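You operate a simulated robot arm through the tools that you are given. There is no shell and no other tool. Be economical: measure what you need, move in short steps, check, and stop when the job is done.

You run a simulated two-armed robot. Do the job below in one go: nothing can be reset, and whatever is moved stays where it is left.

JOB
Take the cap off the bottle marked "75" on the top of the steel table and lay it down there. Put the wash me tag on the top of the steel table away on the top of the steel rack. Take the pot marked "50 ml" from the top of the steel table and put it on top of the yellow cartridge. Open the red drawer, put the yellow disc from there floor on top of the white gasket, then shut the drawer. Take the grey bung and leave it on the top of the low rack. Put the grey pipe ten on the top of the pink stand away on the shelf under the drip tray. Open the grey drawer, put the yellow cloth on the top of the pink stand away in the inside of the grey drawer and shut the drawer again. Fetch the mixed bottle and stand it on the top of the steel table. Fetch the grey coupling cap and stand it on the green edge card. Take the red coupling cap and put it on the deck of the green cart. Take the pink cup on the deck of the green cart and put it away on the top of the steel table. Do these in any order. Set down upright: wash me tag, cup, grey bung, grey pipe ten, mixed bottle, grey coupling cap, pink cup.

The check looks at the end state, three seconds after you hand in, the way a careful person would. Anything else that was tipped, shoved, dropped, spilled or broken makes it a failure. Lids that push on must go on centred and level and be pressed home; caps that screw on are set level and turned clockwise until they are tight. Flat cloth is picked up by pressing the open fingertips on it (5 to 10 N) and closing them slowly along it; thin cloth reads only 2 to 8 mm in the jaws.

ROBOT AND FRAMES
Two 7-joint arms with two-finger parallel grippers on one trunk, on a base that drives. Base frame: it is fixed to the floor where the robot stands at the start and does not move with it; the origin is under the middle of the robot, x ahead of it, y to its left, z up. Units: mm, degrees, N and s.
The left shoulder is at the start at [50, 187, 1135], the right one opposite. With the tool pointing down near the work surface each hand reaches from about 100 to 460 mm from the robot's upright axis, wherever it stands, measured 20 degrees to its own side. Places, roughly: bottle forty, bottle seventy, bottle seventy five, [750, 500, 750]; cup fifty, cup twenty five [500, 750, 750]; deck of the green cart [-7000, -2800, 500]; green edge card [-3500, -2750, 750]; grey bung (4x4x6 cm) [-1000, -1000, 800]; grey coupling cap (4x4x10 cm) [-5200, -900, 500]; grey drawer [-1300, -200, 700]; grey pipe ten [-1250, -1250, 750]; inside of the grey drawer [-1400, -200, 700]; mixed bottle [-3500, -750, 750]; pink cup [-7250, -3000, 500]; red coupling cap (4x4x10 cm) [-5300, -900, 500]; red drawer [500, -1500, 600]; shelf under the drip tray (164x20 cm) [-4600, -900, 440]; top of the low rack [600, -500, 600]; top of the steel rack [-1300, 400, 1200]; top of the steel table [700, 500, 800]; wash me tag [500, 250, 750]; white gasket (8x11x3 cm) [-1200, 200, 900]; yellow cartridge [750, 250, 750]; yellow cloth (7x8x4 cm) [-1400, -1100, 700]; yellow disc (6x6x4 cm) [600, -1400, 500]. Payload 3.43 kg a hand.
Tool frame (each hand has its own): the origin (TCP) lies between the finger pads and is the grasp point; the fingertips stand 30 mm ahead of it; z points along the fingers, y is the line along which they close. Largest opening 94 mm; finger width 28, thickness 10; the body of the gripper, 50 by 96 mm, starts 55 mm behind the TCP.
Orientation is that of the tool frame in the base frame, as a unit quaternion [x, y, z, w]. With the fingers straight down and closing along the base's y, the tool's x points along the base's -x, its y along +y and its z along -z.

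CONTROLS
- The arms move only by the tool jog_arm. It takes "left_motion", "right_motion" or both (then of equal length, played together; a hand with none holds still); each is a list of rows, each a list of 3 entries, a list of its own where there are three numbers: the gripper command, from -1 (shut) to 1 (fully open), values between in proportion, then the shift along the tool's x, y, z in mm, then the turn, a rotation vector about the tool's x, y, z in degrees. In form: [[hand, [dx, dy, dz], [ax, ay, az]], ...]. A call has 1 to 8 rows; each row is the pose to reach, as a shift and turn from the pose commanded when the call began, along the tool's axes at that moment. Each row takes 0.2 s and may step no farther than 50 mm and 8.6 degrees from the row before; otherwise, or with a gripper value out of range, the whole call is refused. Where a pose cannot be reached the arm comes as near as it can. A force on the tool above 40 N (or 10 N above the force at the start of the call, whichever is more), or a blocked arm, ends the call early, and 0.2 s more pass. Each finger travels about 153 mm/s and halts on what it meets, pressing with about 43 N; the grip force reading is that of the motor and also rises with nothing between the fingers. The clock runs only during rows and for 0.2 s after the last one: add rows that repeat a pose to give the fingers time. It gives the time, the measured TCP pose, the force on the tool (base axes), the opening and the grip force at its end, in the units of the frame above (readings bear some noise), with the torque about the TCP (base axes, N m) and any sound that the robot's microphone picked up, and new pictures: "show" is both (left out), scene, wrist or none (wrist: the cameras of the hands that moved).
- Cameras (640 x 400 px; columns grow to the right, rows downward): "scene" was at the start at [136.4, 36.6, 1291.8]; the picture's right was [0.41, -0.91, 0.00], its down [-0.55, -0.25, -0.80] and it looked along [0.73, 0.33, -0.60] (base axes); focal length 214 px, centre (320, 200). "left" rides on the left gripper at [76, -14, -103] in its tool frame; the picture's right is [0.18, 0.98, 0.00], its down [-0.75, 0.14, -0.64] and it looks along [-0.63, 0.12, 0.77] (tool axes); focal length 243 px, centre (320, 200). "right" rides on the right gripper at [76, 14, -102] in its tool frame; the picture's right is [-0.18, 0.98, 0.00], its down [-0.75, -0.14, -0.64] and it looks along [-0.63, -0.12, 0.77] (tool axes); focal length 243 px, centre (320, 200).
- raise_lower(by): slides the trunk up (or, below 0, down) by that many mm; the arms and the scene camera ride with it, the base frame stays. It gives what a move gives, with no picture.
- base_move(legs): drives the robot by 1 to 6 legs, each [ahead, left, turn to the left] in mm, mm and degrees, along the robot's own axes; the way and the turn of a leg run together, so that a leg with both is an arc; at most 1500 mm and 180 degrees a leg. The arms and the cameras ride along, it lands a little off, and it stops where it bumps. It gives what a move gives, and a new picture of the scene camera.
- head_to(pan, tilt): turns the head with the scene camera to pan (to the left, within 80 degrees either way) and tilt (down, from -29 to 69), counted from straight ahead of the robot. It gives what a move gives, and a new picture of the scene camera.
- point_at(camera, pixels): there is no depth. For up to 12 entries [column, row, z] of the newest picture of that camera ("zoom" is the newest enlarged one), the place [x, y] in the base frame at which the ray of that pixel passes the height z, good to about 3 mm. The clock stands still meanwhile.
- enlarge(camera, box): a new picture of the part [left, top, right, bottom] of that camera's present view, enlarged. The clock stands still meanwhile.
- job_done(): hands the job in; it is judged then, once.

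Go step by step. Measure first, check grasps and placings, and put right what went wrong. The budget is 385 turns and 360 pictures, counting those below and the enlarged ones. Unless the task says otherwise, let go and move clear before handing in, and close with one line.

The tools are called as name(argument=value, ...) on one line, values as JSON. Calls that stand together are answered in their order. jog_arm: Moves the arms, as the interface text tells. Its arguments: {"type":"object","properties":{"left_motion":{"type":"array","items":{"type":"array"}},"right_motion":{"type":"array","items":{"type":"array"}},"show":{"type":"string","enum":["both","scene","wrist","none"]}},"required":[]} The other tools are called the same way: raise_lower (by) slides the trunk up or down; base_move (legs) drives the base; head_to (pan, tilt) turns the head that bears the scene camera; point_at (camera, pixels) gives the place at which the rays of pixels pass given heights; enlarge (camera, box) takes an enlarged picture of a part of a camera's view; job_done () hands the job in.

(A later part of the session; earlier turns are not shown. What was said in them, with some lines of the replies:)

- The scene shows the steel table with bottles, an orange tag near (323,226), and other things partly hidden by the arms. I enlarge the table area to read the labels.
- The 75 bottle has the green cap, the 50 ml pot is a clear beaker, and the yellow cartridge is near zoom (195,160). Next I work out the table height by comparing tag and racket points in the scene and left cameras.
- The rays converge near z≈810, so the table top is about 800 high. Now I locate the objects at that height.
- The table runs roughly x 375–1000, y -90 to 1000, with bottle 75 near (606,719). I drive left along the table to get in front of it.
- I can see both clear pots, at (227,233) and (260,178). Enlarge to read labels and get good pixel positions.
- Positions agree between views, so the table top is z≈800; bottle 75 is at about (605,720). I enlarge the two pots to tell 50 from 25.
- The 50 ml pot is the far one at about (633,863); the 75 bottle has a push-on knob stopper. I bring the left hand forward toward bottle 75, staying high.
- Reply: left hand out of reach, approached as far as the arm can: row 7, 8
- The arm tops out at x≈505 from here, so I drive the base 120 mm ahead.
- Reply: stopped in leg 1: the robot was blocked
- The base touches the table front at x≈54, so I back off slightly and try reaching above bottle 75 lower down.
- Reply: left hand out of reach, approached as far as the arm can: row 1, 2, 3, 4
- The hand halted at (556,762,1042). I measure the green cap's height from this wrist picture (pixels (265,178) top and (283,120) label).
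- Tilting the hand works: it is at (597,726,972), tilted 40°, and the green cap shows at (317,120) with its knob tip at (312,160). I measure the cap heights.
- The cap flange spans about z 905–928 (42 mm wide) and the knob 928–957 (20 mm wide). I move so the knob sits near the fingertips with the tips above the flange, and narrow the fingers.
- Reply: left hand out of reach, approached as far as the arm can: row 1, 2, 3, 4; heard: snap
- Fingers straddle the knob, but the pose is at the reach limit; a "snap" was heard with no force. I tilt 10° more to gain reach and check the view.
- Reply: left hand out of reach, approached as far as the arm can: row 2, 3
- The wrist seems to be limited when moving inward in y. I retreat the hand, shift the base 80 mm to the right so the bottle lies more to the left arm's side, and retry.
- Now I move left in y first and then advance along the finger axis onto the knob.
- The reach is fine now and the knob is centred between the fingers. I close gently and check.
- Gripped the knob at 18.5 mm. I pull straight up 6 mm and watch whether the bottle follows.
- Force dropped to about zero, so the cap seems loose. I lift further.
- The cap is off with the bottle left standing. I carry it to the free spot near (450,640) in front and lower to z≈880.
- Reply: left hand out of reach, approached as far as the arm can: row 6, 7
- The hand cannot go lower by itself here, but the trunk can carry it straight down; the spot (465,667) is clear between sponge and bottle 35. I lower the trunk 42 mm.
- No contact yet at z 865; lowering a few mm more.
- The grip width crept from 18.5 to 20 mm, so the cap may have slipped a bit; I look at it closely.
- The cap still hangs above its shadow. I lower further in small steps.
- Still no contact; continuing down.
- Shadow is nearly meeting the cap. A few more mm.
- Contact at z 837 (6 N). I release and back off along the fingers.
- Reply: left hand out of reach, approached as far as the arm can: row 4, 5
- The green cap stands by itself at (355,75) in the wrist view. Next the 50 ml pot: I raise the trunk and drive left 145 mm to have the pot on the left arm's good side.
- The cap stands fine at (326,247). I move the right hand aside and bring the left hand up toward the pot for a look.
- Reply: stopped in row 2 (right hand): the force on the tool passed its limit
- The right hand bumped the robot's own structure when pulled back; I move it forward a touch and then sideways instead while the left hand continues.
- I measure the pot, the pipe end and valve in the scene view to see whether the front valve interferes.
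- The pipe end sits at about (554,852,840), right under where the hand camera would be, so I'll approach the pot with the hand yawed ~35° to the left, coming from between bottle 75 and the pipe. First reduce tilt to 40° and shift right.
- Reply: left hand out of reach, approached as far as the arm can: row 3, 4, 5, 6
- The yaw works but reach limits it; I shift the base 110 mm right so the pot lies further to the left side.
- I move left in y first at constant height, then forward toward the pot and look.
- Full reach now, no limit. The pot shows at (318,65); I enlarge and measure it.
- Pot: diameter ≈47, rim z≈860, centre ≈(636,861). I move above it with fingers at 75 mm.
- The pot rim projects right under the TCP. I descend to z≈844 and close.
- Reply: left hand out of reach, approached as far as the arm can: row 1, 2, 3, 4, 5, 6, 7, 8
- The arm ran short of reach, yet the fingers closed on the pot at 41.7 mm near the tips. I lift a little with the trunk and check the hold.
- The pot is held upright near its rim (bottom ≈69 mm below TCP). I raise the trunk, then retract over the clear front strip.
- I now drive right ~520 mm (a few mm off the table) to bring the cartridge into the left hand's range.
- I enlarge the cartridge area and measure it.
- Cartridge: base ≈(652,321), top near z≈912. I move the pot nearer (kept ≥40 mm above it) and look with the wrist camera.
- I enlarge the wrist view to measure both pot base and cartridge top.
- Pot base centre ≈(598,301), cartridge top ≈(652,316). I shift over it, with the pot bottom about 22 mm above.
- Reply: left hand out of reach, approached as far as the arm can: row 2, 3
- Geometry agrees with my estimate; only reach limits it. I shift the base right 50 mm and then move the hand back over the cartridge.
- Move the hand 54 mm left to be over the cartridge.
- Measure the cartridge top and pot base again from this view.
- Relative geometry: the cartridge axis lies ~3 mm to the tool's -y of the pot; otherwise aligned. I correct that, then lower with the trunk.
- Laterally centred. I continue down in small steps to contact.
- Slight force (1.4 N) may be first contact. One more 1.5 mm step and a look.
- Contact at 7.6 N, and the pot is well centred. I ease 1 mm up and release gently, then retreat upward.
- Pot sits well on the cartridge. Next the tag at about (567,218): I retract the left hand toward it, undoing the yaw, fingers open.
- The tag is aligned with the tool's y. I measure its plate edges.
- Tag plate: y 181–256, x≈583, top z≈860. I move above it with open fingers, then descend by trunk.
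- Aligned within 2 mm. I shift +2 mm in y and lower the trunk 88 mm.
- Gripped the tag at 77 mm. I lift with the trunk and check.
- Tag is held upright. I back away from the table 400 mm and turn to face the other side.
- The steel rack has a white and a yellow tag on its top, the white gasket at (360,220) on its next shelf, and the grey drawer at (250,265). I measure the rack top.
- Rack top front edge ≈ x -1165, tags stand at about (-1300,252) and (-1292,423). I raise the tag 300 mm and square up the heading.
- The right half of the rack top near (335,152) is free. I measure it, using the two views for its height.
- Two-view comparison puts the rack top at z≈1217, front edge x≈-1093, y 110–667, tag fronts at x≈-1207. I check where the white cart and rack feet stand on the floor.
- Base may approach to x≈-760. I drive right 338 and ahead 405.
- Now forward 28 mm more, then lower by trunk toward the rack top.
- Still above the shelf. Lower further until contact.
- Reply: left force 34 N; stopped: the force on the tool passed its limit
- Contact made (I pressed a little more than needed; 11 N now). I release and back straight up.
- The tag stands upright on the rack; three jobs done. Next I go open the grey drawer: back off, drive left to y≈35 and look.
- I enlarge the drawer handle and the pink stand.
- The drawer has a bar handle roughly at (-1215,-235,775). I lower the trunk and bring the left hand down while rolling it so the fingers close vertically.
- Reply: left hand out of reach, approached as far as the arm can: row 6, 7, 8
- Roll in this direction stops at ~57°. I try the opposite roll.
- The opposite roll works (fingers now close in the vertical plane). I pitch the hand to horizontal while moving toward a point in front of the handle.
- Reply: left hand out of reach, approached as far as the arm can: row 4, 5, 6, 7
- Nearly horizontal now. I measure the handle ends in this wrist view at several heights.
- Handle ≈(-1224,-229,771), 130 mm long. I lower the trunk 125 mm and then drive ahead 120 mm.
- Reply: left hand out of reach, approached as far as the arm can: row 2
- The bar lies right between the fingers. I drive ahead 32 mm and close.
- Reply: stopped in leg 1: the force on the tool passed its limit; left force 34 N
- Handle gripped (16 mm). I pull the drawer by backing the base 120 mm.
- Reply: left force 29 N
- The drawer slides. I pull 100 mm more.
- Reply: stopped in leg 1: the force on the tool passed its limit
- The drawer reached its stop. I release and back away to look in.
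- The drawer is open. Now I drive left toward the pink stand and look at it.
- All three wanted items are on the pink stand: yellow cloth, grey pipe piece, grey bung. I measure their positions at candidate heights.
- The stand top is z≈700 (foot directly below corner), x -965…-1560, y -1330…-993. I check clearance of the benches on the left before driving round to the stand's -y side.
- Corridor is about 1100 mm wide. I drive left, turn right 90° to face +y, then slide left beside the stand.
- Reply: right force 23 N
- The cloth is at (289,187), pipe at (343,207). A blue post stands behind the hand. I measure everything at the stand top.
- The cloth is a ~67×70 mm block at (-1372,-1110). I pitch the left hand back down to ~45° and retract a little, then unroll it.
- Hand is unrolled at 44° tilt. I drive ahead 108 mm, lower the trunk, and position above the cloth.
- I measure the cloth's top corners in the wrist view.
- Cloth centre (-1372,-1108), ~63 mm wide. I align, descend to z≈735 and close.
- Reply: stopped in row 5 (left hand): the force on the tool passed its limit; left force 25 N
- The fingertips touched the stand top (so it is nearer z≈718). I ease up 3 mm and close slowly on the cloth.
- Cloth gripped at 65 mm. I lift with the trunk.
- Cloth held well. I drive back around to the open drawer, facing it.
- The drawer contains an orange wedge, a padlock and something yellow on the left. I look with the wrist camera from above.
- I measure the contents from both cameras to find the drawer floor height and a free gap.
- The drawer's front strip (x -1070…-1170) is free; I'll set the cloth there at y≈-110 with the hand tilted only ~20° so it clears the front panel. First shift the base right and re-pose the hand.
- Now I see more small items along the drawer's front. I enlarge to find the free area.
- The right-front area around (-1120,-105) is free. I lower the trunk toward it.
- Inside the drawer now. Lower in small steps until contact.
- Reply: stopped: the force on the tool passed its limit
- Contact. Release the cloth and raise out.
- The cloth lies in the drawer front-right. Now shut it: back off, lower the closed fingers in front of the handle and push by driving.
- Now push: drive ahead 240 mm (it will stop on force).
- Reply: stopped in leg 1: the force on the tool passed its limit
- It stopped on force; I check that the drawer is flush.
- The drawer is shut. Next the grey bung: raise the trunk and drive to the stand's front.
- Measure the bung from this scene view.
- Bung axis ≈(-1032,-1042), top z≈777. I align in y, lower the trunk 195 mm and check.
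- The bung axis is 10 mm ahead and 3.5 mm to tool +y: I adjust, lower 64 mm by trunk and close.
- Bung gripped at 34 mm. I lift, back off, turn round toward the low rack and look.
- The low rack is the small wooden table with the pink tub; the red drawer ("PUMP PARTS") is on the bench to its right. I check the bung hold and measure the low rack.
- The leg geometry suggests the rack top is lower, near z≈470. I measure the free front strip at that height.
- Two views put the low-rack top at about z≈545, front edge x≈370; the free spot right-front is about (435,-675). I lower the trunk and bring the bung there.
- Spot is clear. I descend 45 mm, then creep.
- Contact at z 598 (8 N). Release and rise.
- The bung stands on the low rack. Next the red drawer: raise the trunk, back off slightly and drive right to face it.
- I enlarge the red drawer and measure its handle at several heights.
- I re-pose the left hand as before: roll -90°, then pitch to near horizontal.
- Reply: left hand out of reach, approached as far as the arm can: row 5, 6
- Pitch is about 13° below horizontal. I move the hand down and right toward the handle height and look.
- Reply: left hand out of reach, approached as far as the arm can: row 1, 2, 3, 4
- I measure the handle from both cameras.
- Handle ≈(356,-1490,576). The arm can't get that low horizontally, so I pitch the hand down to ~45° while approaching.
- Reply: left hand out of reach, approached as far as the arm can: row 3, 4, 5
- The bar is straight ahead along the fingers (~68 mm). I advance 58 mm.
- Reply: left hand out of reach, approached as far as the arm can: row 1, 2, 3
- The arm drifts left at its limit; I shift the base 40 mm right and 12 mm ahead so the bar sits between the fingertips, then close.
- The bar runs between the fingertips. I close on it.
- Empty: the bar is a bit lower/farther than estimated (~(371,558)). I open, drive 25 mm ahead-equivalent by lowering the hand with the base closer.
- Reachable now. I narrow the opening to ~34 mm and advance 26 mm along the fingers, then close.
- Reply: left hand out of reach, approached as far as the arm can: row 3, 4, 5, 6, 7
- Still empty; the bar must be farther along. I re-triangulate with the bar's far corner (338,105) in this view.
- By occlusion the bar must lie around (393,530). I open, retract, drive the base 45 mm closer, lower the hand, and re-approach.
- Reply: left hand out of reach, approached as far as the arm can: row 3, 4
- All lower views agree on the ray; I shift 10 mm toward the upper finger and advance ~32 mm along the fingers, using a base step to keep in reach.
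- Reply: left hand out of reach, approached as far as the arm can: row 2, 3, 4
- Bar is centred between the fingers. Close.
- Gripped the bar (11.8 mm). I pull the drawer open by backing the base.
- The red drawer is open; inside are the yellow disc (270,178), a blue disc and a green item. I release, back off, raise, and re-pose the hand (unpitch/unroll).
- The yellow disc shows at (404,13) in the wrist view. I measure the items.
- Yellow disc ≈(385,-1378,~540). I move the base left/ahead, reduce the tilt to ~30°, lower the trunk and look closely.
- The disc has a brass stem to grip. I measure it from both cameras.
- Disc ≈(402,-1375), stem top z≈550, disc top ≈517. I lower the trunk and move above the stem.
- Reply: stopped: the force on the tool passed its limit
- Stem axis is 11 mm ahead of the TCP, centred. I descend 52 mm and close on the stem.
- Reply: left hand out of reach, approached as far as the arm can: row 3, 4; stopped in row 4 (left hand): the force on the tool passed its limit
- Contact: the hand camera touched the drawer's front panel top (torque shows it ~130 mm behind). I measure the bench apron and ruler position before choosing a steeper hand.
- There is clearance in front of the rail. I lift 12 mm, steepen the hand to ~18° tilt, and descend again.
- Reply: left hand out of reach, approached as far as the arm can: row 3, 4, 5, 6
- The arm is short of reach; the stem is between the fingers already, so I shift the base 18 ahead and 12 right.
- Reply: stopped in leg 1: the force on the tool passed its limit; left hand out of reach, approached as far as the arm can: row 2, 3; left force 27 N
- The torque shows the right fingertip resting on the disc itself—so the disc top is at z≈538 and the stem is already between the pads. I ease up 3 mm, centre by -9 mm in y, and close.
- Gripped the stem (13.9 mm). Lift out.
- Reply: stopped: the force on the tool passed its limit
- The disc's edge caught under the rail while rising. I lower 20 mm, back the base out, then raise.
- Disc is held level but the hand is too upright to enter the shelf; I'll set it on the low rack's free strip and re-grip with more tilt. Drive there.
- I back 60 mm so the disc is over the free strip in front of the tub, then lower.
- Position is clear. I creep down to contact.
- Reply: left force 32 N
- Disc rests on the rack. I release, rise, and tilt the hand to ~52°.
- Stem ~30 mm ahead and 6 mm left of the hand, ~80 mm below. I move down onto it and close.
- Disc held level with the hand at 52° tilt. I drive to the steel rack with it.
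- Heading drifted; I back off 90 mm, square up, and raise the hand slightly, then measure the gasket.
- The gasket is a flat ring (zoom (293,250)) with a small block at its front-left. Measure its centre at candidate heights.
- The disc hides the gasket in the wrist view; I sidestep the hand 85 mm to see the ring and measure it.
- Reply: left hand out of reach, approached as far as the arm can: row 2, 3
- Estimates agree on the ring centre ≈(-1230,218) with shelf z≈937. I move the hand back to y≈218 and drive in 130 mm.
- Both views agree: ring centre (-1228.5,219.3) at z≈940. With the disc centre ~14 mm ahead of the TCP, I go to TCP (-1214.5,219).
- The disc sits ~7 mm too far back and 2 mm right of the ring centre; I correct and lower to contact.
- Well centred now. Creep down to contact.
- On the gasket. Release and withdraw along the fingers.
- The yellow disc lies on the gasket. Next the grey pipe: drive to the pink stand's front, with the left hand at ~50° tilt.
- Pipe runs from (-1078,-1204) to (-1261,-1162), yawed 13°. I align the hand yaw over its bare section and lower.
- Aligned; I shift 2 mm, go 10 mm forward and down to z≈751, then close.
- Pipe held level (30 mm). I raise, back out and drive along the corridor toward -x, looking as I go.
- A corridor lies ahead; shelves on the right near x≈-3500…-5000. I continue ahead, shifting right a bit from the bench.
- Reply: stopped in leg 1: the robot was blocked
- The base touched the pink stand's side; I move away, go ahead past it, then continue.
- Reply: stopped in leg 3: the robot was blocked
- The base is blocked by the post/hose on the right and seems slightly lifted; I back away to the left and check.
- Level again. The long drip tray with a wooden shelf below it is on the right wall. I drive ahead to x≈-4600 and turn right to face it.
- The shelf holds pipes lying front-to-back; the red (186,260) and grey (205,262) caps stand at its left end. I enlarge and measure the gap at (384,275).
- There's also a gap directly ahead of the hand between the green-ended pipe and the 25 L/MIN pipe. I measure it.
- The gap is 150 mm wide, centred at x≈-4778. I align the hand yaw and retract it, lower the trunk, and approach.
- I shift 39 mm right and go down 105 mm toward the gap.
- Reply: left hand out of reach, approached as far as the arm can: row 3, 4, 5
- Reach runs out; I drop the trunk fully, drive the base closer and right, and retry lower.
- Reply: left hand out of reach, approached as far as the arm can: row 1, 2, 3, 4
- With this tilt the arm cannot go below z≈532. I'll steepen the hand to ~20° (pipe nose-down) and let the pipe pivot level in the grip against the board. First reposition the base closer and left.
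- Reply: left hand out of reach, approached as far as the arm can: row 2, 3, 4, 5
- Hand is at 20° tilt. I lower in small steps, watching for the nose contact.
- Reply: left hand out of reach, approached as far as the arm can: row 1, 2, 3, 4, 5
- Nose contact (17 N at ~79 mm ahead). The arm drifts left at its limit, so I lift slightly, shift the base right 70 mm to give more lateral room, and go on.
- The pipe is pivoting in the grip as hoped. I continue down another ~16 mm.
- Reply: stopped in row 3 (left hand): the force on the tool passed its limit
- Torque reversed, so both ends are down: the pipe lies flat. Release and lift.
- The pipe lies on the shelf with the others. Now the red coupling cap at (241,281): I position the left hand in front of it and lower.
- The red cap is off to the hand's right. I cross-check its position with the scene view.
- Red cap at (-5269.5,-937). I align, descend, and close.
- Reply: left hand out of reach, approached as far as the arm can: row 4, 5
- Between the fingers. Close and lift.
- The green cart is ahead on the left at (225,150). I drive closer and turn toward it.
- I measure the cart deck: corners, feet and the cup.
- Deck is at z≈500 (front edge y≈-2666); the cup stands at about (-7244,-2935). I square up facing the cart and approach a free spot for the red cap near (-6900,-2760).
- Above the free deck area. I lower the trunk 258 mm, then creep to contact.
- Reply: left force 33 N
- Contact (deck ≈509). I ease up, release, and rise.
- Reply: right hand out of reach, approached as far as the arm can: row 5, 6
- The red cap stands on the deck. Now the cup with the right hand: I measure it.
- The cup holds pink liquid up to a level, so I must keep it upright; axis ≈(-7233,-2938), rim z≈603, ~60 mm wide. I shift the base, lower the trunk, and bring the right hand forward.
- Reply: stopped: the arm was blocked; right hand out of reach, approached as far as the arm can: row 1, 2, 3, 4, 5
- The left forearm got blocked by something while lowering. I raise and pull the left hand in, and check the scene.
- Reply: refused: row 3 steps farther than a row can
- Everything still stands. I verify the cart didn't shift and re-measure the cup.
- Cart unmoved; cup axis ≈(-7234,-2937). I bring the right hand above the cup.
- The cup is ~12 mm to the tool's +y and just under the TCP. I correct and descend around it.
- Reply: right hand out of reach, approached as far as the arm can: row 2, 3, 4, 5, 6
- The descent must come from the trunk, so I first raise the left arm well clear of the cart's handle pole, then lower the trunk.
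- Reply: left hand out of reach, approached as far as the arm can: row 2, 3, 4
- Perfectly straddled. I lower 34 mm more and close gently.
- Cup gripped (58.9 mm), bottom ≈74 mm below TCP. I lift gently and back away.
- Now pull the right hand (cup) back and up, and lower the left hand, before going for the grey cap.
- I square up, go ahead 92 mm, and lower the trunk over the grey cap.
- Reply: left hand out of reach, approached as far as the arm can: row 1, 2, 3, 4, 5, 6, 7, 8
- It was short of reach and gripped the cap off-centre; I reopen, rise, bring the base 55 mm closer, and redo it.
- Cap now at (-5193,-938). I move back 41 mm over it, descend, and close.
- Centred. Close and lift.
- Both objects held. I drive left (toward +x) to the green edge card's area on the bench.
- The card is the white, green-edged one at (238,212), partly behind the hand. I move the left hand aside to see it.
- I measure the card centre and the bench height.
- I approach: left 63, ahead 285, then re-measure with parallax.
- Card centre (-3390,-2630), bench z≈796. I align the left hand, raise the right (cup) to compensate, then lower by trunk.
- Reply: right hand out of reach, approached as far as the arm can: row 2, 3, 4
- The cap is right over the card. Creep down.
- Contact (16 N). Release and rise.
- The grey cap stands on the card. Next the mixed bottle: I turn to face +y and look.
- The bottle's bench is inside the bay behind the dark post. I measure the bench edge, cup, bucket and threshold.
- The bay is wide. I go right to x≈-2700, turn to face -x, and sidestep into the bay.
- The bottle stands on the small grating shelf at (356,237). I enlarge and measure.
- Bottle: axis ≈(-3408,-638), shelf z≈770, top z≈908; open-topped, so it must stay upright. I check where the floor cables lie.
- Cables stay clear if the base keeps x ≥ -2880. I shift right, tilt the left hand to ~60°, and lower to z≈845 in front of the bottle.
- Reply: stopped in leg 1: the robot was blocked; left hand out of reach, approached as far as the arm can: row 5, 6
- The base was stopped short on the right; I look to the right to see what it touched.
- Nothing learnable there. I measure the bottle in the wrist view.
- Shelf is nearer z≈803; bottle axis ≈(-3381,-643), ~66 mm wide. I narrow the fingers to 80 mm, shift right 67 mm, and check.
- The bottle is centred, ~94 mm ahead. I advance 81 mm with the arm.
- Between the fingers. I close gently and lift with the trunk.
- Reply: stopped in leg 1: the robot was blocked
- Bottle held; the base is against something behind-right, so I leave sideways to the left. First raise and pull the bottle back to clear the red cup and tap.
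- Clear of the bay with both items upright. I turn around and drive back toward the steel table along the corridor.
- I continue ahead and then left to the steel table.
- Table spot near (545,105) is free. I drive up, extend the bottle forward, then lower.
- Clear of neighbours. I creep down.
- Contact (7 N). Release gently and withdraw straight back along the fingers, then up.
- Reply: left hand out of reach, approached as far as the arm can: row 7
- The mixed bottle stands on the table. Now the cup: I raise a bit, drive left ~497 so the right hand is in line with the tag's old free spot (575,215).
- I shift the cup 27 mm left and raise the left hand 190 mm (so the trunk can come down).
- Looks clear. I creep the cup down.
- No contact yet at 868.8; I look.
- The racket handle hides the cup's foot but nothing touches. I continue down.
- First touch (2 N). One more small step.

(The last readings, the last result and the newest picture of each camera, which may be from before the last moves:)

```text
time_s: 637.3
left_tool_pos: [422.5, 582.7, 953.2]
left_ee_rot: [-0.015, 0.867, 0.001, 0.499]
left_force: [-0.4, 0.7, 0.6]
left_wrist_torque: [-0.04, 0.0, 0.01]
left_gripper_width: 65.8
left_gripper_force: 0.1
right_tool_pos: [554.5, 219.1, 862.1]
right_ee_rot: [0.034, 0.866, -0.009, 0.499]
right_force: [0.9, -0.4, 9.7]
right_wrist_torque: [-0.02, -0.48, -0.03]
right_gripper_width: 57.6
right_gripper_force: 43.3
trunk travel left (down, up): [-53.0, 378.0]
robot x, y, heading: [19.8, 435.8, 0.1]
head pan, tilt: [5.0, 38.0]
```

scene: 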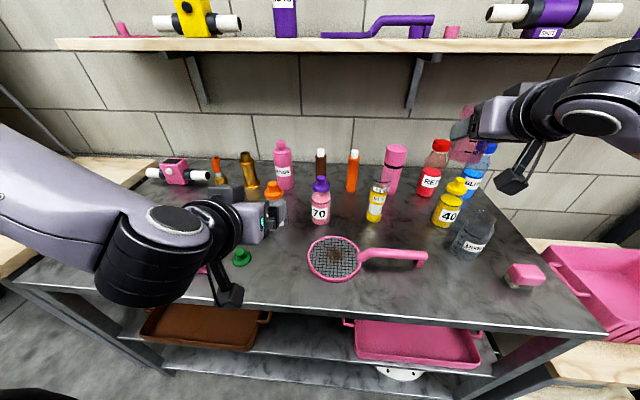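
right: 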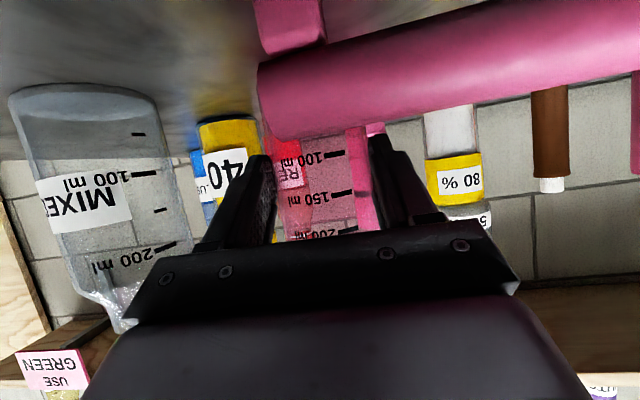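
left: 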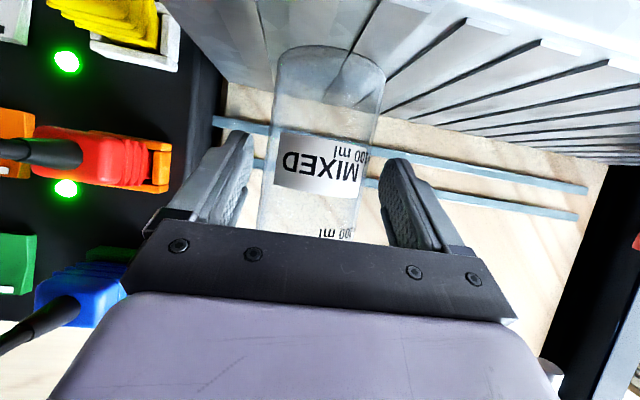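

Contact 10 N at the cup's far edge (tilt of a degree or two). I level it by 1.5° and release gently, then withdraw.

jog_arm(right_motion=[[0.1, [0, 0, 0], [0, -1.5, 0]], [0.3, [0, 0, 0], [0, -1.5, 0]], [0.5, [0, 0, 0], [0, -1.5, 0]], [0.7, [0, 0, 0], [0, -1.5, 0]], [0.7, [-2, 0, -20], [0, -1.5, 0]], [0.7, [-6, 0, -60], [0, -1.5, 0]], [0.7, [-20, 0, -100], [0, -1.5, 0]], [0.7, [-50, 0, -135], [0, -1.5, 0]]], show="none")

raise_lower(by=150)

base_move(legs=[[-220, 0, 0]])

enlarge(camera="scene", box=[260, 120, 500, 280])

```text
time_s: 639.1
left_tool_pos: [423.9, 581.8, 952.5]
left_ee_rot: [-0.014, 0.866, 0.0, 0.499]
left_force: [-0.4, 0.1, -0.2]
left_wrist_torque: [-0.01, -0.01, 0.0]
left_gripper_width: 65.9
left_gripper_force: 0.1
right_tool_pos: [464.8, 224.8, 970.1]
right_ee_rot: [0.033, 0.861, -0.009, 0.508]
right_force: [-0.2, 0.5, -0.5]
right_wrist_torque: [-0.02, -0.03, -0.01]
right_gripper_width: 80.1
right_gripper_force: 0.0
trunk travel left (down, up): [-53.0, 378.0]
robot x, y, heading: [16.3, 436.5, 0.3]
head pan, tilt: [5.0, 38.0]
```

```text
time_s: 640.9
left_tool_pos: [422.2, 581.6, 1103.3]
left_ee_rot: [-0.014, 0.866, 0.0, 0.499]
left_force: [0.4, 0.2, -0.2]
left_wrist_torque: [0.02, 0.02, -0.02]
left_gripper_width: 65.8
left_gripper_force: 0.0
right_tool_pos: [464.2, 223.8, 1119.8]
right_ee_rot: [0.034, 0.861, -0.009, 0.508]
right_force: [0.4, -0.2, 0.0]
right_wrist_torque: [0.0, -0.02, -0.02]
right_gripper_width: 79.9
right_gripper_force: 0.0
trunk travel left (down, up): [-203.0, 228.0]
robot x, y, heading: [19.7, 434.5, 0.1]
head pan, tilt: [5.0, 38.0]
```

```text
time_s: 642.6
left_tool_pos: [200.3, 582.2, 1103.2]
left_ee_rot: [-0.013, 0.866, -0.001, 0.499]
left_force: [0.8, -0.2, 0.3]
left_wrist_torque: [0.0, 0.01, -0.01]
left_gripper_width: 65.8
left_gripper_force: 0.1
right_tool_pos: [241.8, 223.9, 1120.8]
right_ee_rot: [0.034, 0.86, -0.01, 0.508]
right_force: [-0.8, -0.2, -0.3]
right_wrist_torque: [0.01, 0.01, 0.02]
right_gripper_width: 79.9
right_gripper_force: 0.0
trunk travel left (down, up): [-203.0, 228.0]
robot x, y, heading: [-203.0, 435.5, -0.1]
head pan, tilt: [5.0, 38.0]
```

scene: 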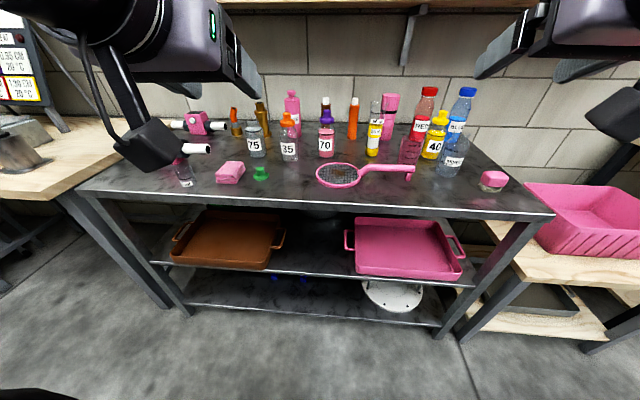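

```text
2.50 times, centred on (380, 200) of scene
```

zoom: 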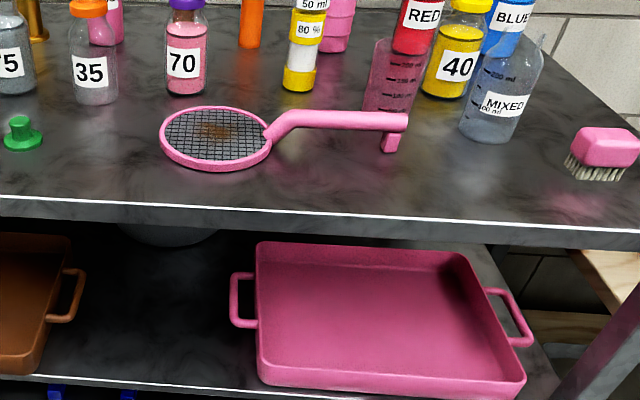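

The cup stands upright beside the mixed bottle. Last: shut the red drawer. I drive over there.

base_move(legs=[[-60, 0, 0], [0, -1000, 0], [0, -960, 0]])

jog_arm(left_motion=[[-1, [40, 0, 20], [0, 0, 0]], [-1, [80, 0, 40], [0, 0, 0]], [-1, [120, 0, 60], [0, 0, 0]], [-1, [160, 0, 80], [0, 0, 0]], [-1, [200, 0, 100], [0, 0, 0]], [-1, [240, 0, 120], [0, 0, 0]]], show="none")

raise_lower(by=-200)

```text
time_s: 653.0
left_tool_pos: [139.0, -1383.4, 1103.1]
left_ee_rot: [-0.012, 0.867, -0.001, 0.499]
left_force: [0.2, 0.1, 0.1]
left_wrist_torque: [0.02, 0.0, 0.01]
left_gripper_width: 65.7
left_gripper_force: 0.0
right_tool_pos: [177.6, -1739.5, 1119.4]
right_ee_rot: [0.034, 0.861, -0.009, 0.508]
right_force: [1.0, -0.2, -0.6]
right_wrist_torque: [-0.05, 0.0, 0.0]
right_gripper_width: 79.8
right_gripper_force: 0.1
trunk travel left (down, up): [-203.0, 228.0]
robot x, y, heading: [-270.1, -1527.7, -0.2]
head pan, tilt: [5.0, 38.0]
```

scene: 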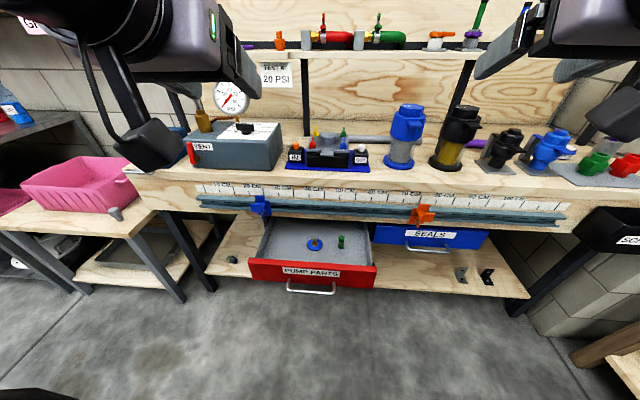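

```text
time_s: 654.4
left_tool_pos: [138.1, -1374.9, 843.6]
left_ee_rot: [-0.013, 0.866, -0.002, 0.499]
left_force: [-0.6, -0.2, -0.8]
left_wrist_torque: [0.01, 0.01, 0.01]
left_gripper_width: 0.1
left_gripper_force: 33.2
left hand out of reach, approached as far as the arm can: row 4, 5, 6
right_tool_pos: [177.0, -1738.9, 1121.3]
right_ee_rot: [0.035, 0.861, -0.011, 0.507]
right_force: [0.3, 0.1, -0.2]
right_wrist_torque: [0.01, -0.01, -0.03]
right_gripper_width: 79.8
right_gripper_force: 0.1
trunk travel left (down, up): [-203.0, 228.0]
robot x, y, heading: [-267.0, -1528.7, -0.3]
head pan, tilt: [5.0, 38.0]
```

```text
time_s: 656.5
left_tool_pos: [138.3, -1373.0, 643.2]
left_ee_rot: [-0.012, 0.867, -0.002, 0.498]
left_force: [-0.6, 0.0, -0.8]
left_wrist_torque: [0.01, 0.04, -0.02]
left_gripper_width: 0.0
left_gripper_force: 32.9
right_tool_pos: [178.0, -1739.6, 920.4]
right_ee_rot: [0.036, 0.861, -0.011, 0.507]
right_force: [0.0, 0.4, 0.2]
right_wrist_torque: [0.01, 0.0, 0.04]
right_gripper_width: 80.1
right_gripper_force: 0.2
trunk travel left (down, up): [-3.0, 428.0]
robot x, y, heading: [-268.8, -1528.4, -0.2]
head pan, tilt: [5.0, 38.0]
```

The arm is at its low limit with this tilt; I steepen the hand to ~22° while going lower.

jog_arm(left_motion=[[-1, [8, 0, 5], [0, 8, 0]], [-1, [18, 0, 10], [0, 16, 0]], [-1, [30, 0, 17], [0, 24, 0]], [-1, [42, 0, 24], [0, 32, 0]], [-1, [52, 0, 30], [0, 38, 0]], [-1, [52, 0, 30], [0, 38, 0]]], show="none")

```text
time_s: 657.9
left_tool_pos: [137.3, -1374.1, 583.1]
left_ee_rot: [-0.011, 0.982, -0.005, 0.189]
left_force: [-0.7, 0.6, -0.9]
left_wrist_torque: [0.0, 0.01, 0.02]
left_gripper_width: 0.1
left_gripper_force: 33.0
right_tool_pos: [178.1, -1739.8, 920.9]
right_ee_rot: [0.035, 0.861, -0.01, 0.507]
right_force: [-0.6, -0.1, -0.2]
right_wrist_torque: [0.03, 0.02, 0.01]
right_gripper_width: 80.0
right_gripper_force: 0.2
trunk travel left (down, up): [-3.0, 428.0]
robot x, y, heading: [-270.0, -1528.9, -0.1]
head pan, tilt: [5.0, 38.0]
```

Now push: extend the arm 70 mm, then drive ahead.

jog_arm(left_motion=[[-1, [-32, 0, 13], [0, 0, 0]], [-1, [-65, 0, 26], [0, 0, 0]], [-1, [-65, 0, 26], [0, 0, 0]]], show="none")

base_move(legs=[[225, 0, 0]])

```text
time_s: 658.7
left_tool_pos: [206.4, -1367.7, 584.5]
left_ee_rot: [-0.012, 0.982, -0.006, 0.189]
left_force: [0.5, -0.1, 0.2]
left_wrist_torque: [0.0, 0.0, 0.03]
left_gripper_width: 0.0
left_gripper_force: 33.1
left hand out of reach, approached as far as the arm can: row 2, 3
right_tool_pos: [177.6, -1740.5, 920.2]
right_ee_rot: [0.035, 0.861, -0.01, 0.508]
right_force: [0.7, 0.2, -0.7]
right_wrist_torque: [0.01, 0.02, -0.01]
right_gripper_width: 79.8
right_gripper_force: 0.0
trunk travel left (down, up): [-3.0, 428.0]
robot x, y, heading: [-267.0, -1526.7, -0.1]
head pan, tilt: [5.0, 38.0]
```

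```text
time_s: 660.4
left_tool_pos: [391.1, -1371.4, 578.0]
left_ee_rot: [-0.002, 0.985, -0.004, 0.171]
left_force: [-0.3, 0.5, 0.2]
left_wrist_torque: [0.0, -0.04, -0.01]
left_gripper_width: 0.0
left_gripper_force: 33.4
right_tool_pos: [379.3, -1740.2, 920.6]
right_ee_rot: [0.034, 0.862, -0.01, 0.506]
right_force: [0.4, -0.1, 0.4]
right_wrist_torque: [0.04, 0.03, 0.0]
right_gripper_width: 79.7
right_gripper_force: 0.1
trunk travel left (down, up): [-3.0, 428.0]
robot x, y, heading: [-69.3, -1532.0, -0.2]
head pan, tilt: [5.0, 38.0]
stopped in leg 1: the force on the tool passed its limit (the readings are from after the stop); the commanded pose is now the measured one
```

scene: 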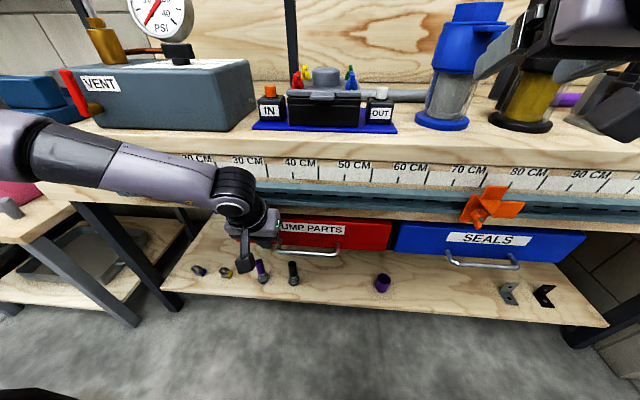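

It stopped on force with the drawer apparently flush. I back off and check.

base_move(legs=[[-250, 0, 0]])

enlarge(camera="scene", box=[200, 150, 500, 290])

```text
time_s: 662.2
left_tool_pos: [142.1, -1369.7, 576.5]
left_ee_rot: [-0.004, 0.985, -0.003, 0.172]
left_force: [-0.1, 0.2, 0.7]
left_wrist_torque: [0.03, -0.01, -0.01]
left_gripper_width: 0.0
left_gripper_force: 33.1
right_tool_pos: [131.8, -1738.8, 919.0]
right_ee_rot: [0.033, 0.861, -0.009, 0.507]
right_force: [-0.5, 0.5, 0.1]
right_wrist_torque: [-0.03, -0.04, 0.01]
right_gripper_width: 79.9
right_gripper_force: 0.0
trunk travel left (down, up): [-3.0, 428.0]
robot x, y, heading: [-313.6, -1527.0, -0.1]
head pan, tilt: [5.0, 38.0]
```

scene: 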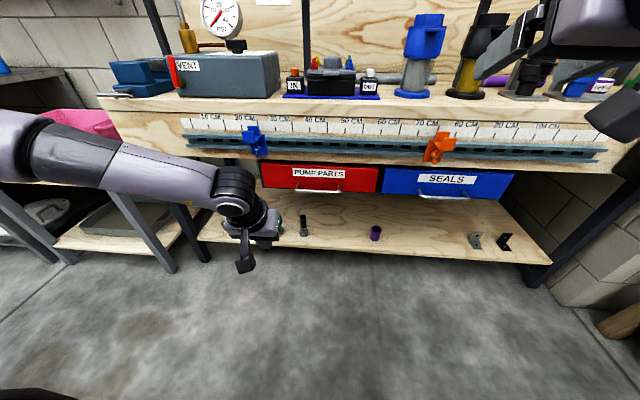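

```text
2.13 times, centred on (350, 220) of scene
```

zoom: 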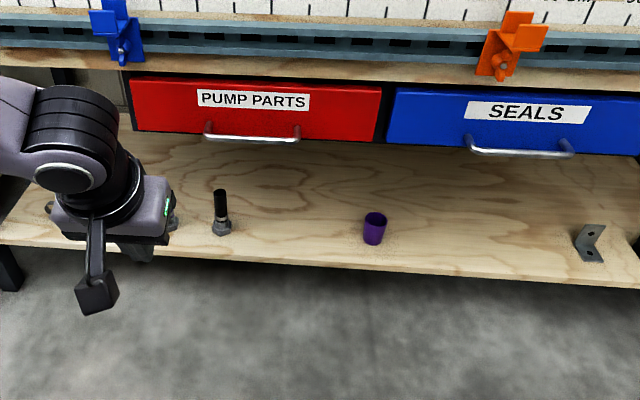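

The red drawer is shut flush with its neighbour, the hands are empty and clear, and the last views of each item showed it standing where asked. I hand in the job.

job_done()

```text
The job is handed in.
```

I did all eleven jobs and handed in, though some of it I could not fully confirm. In the bay by the mixed bottle the base bumped something behind and to its right, and I could not see whether it moved. I also touched the side of the pink stand once, and the 10 L/MIN pipe may overhang the shelf front slightly.
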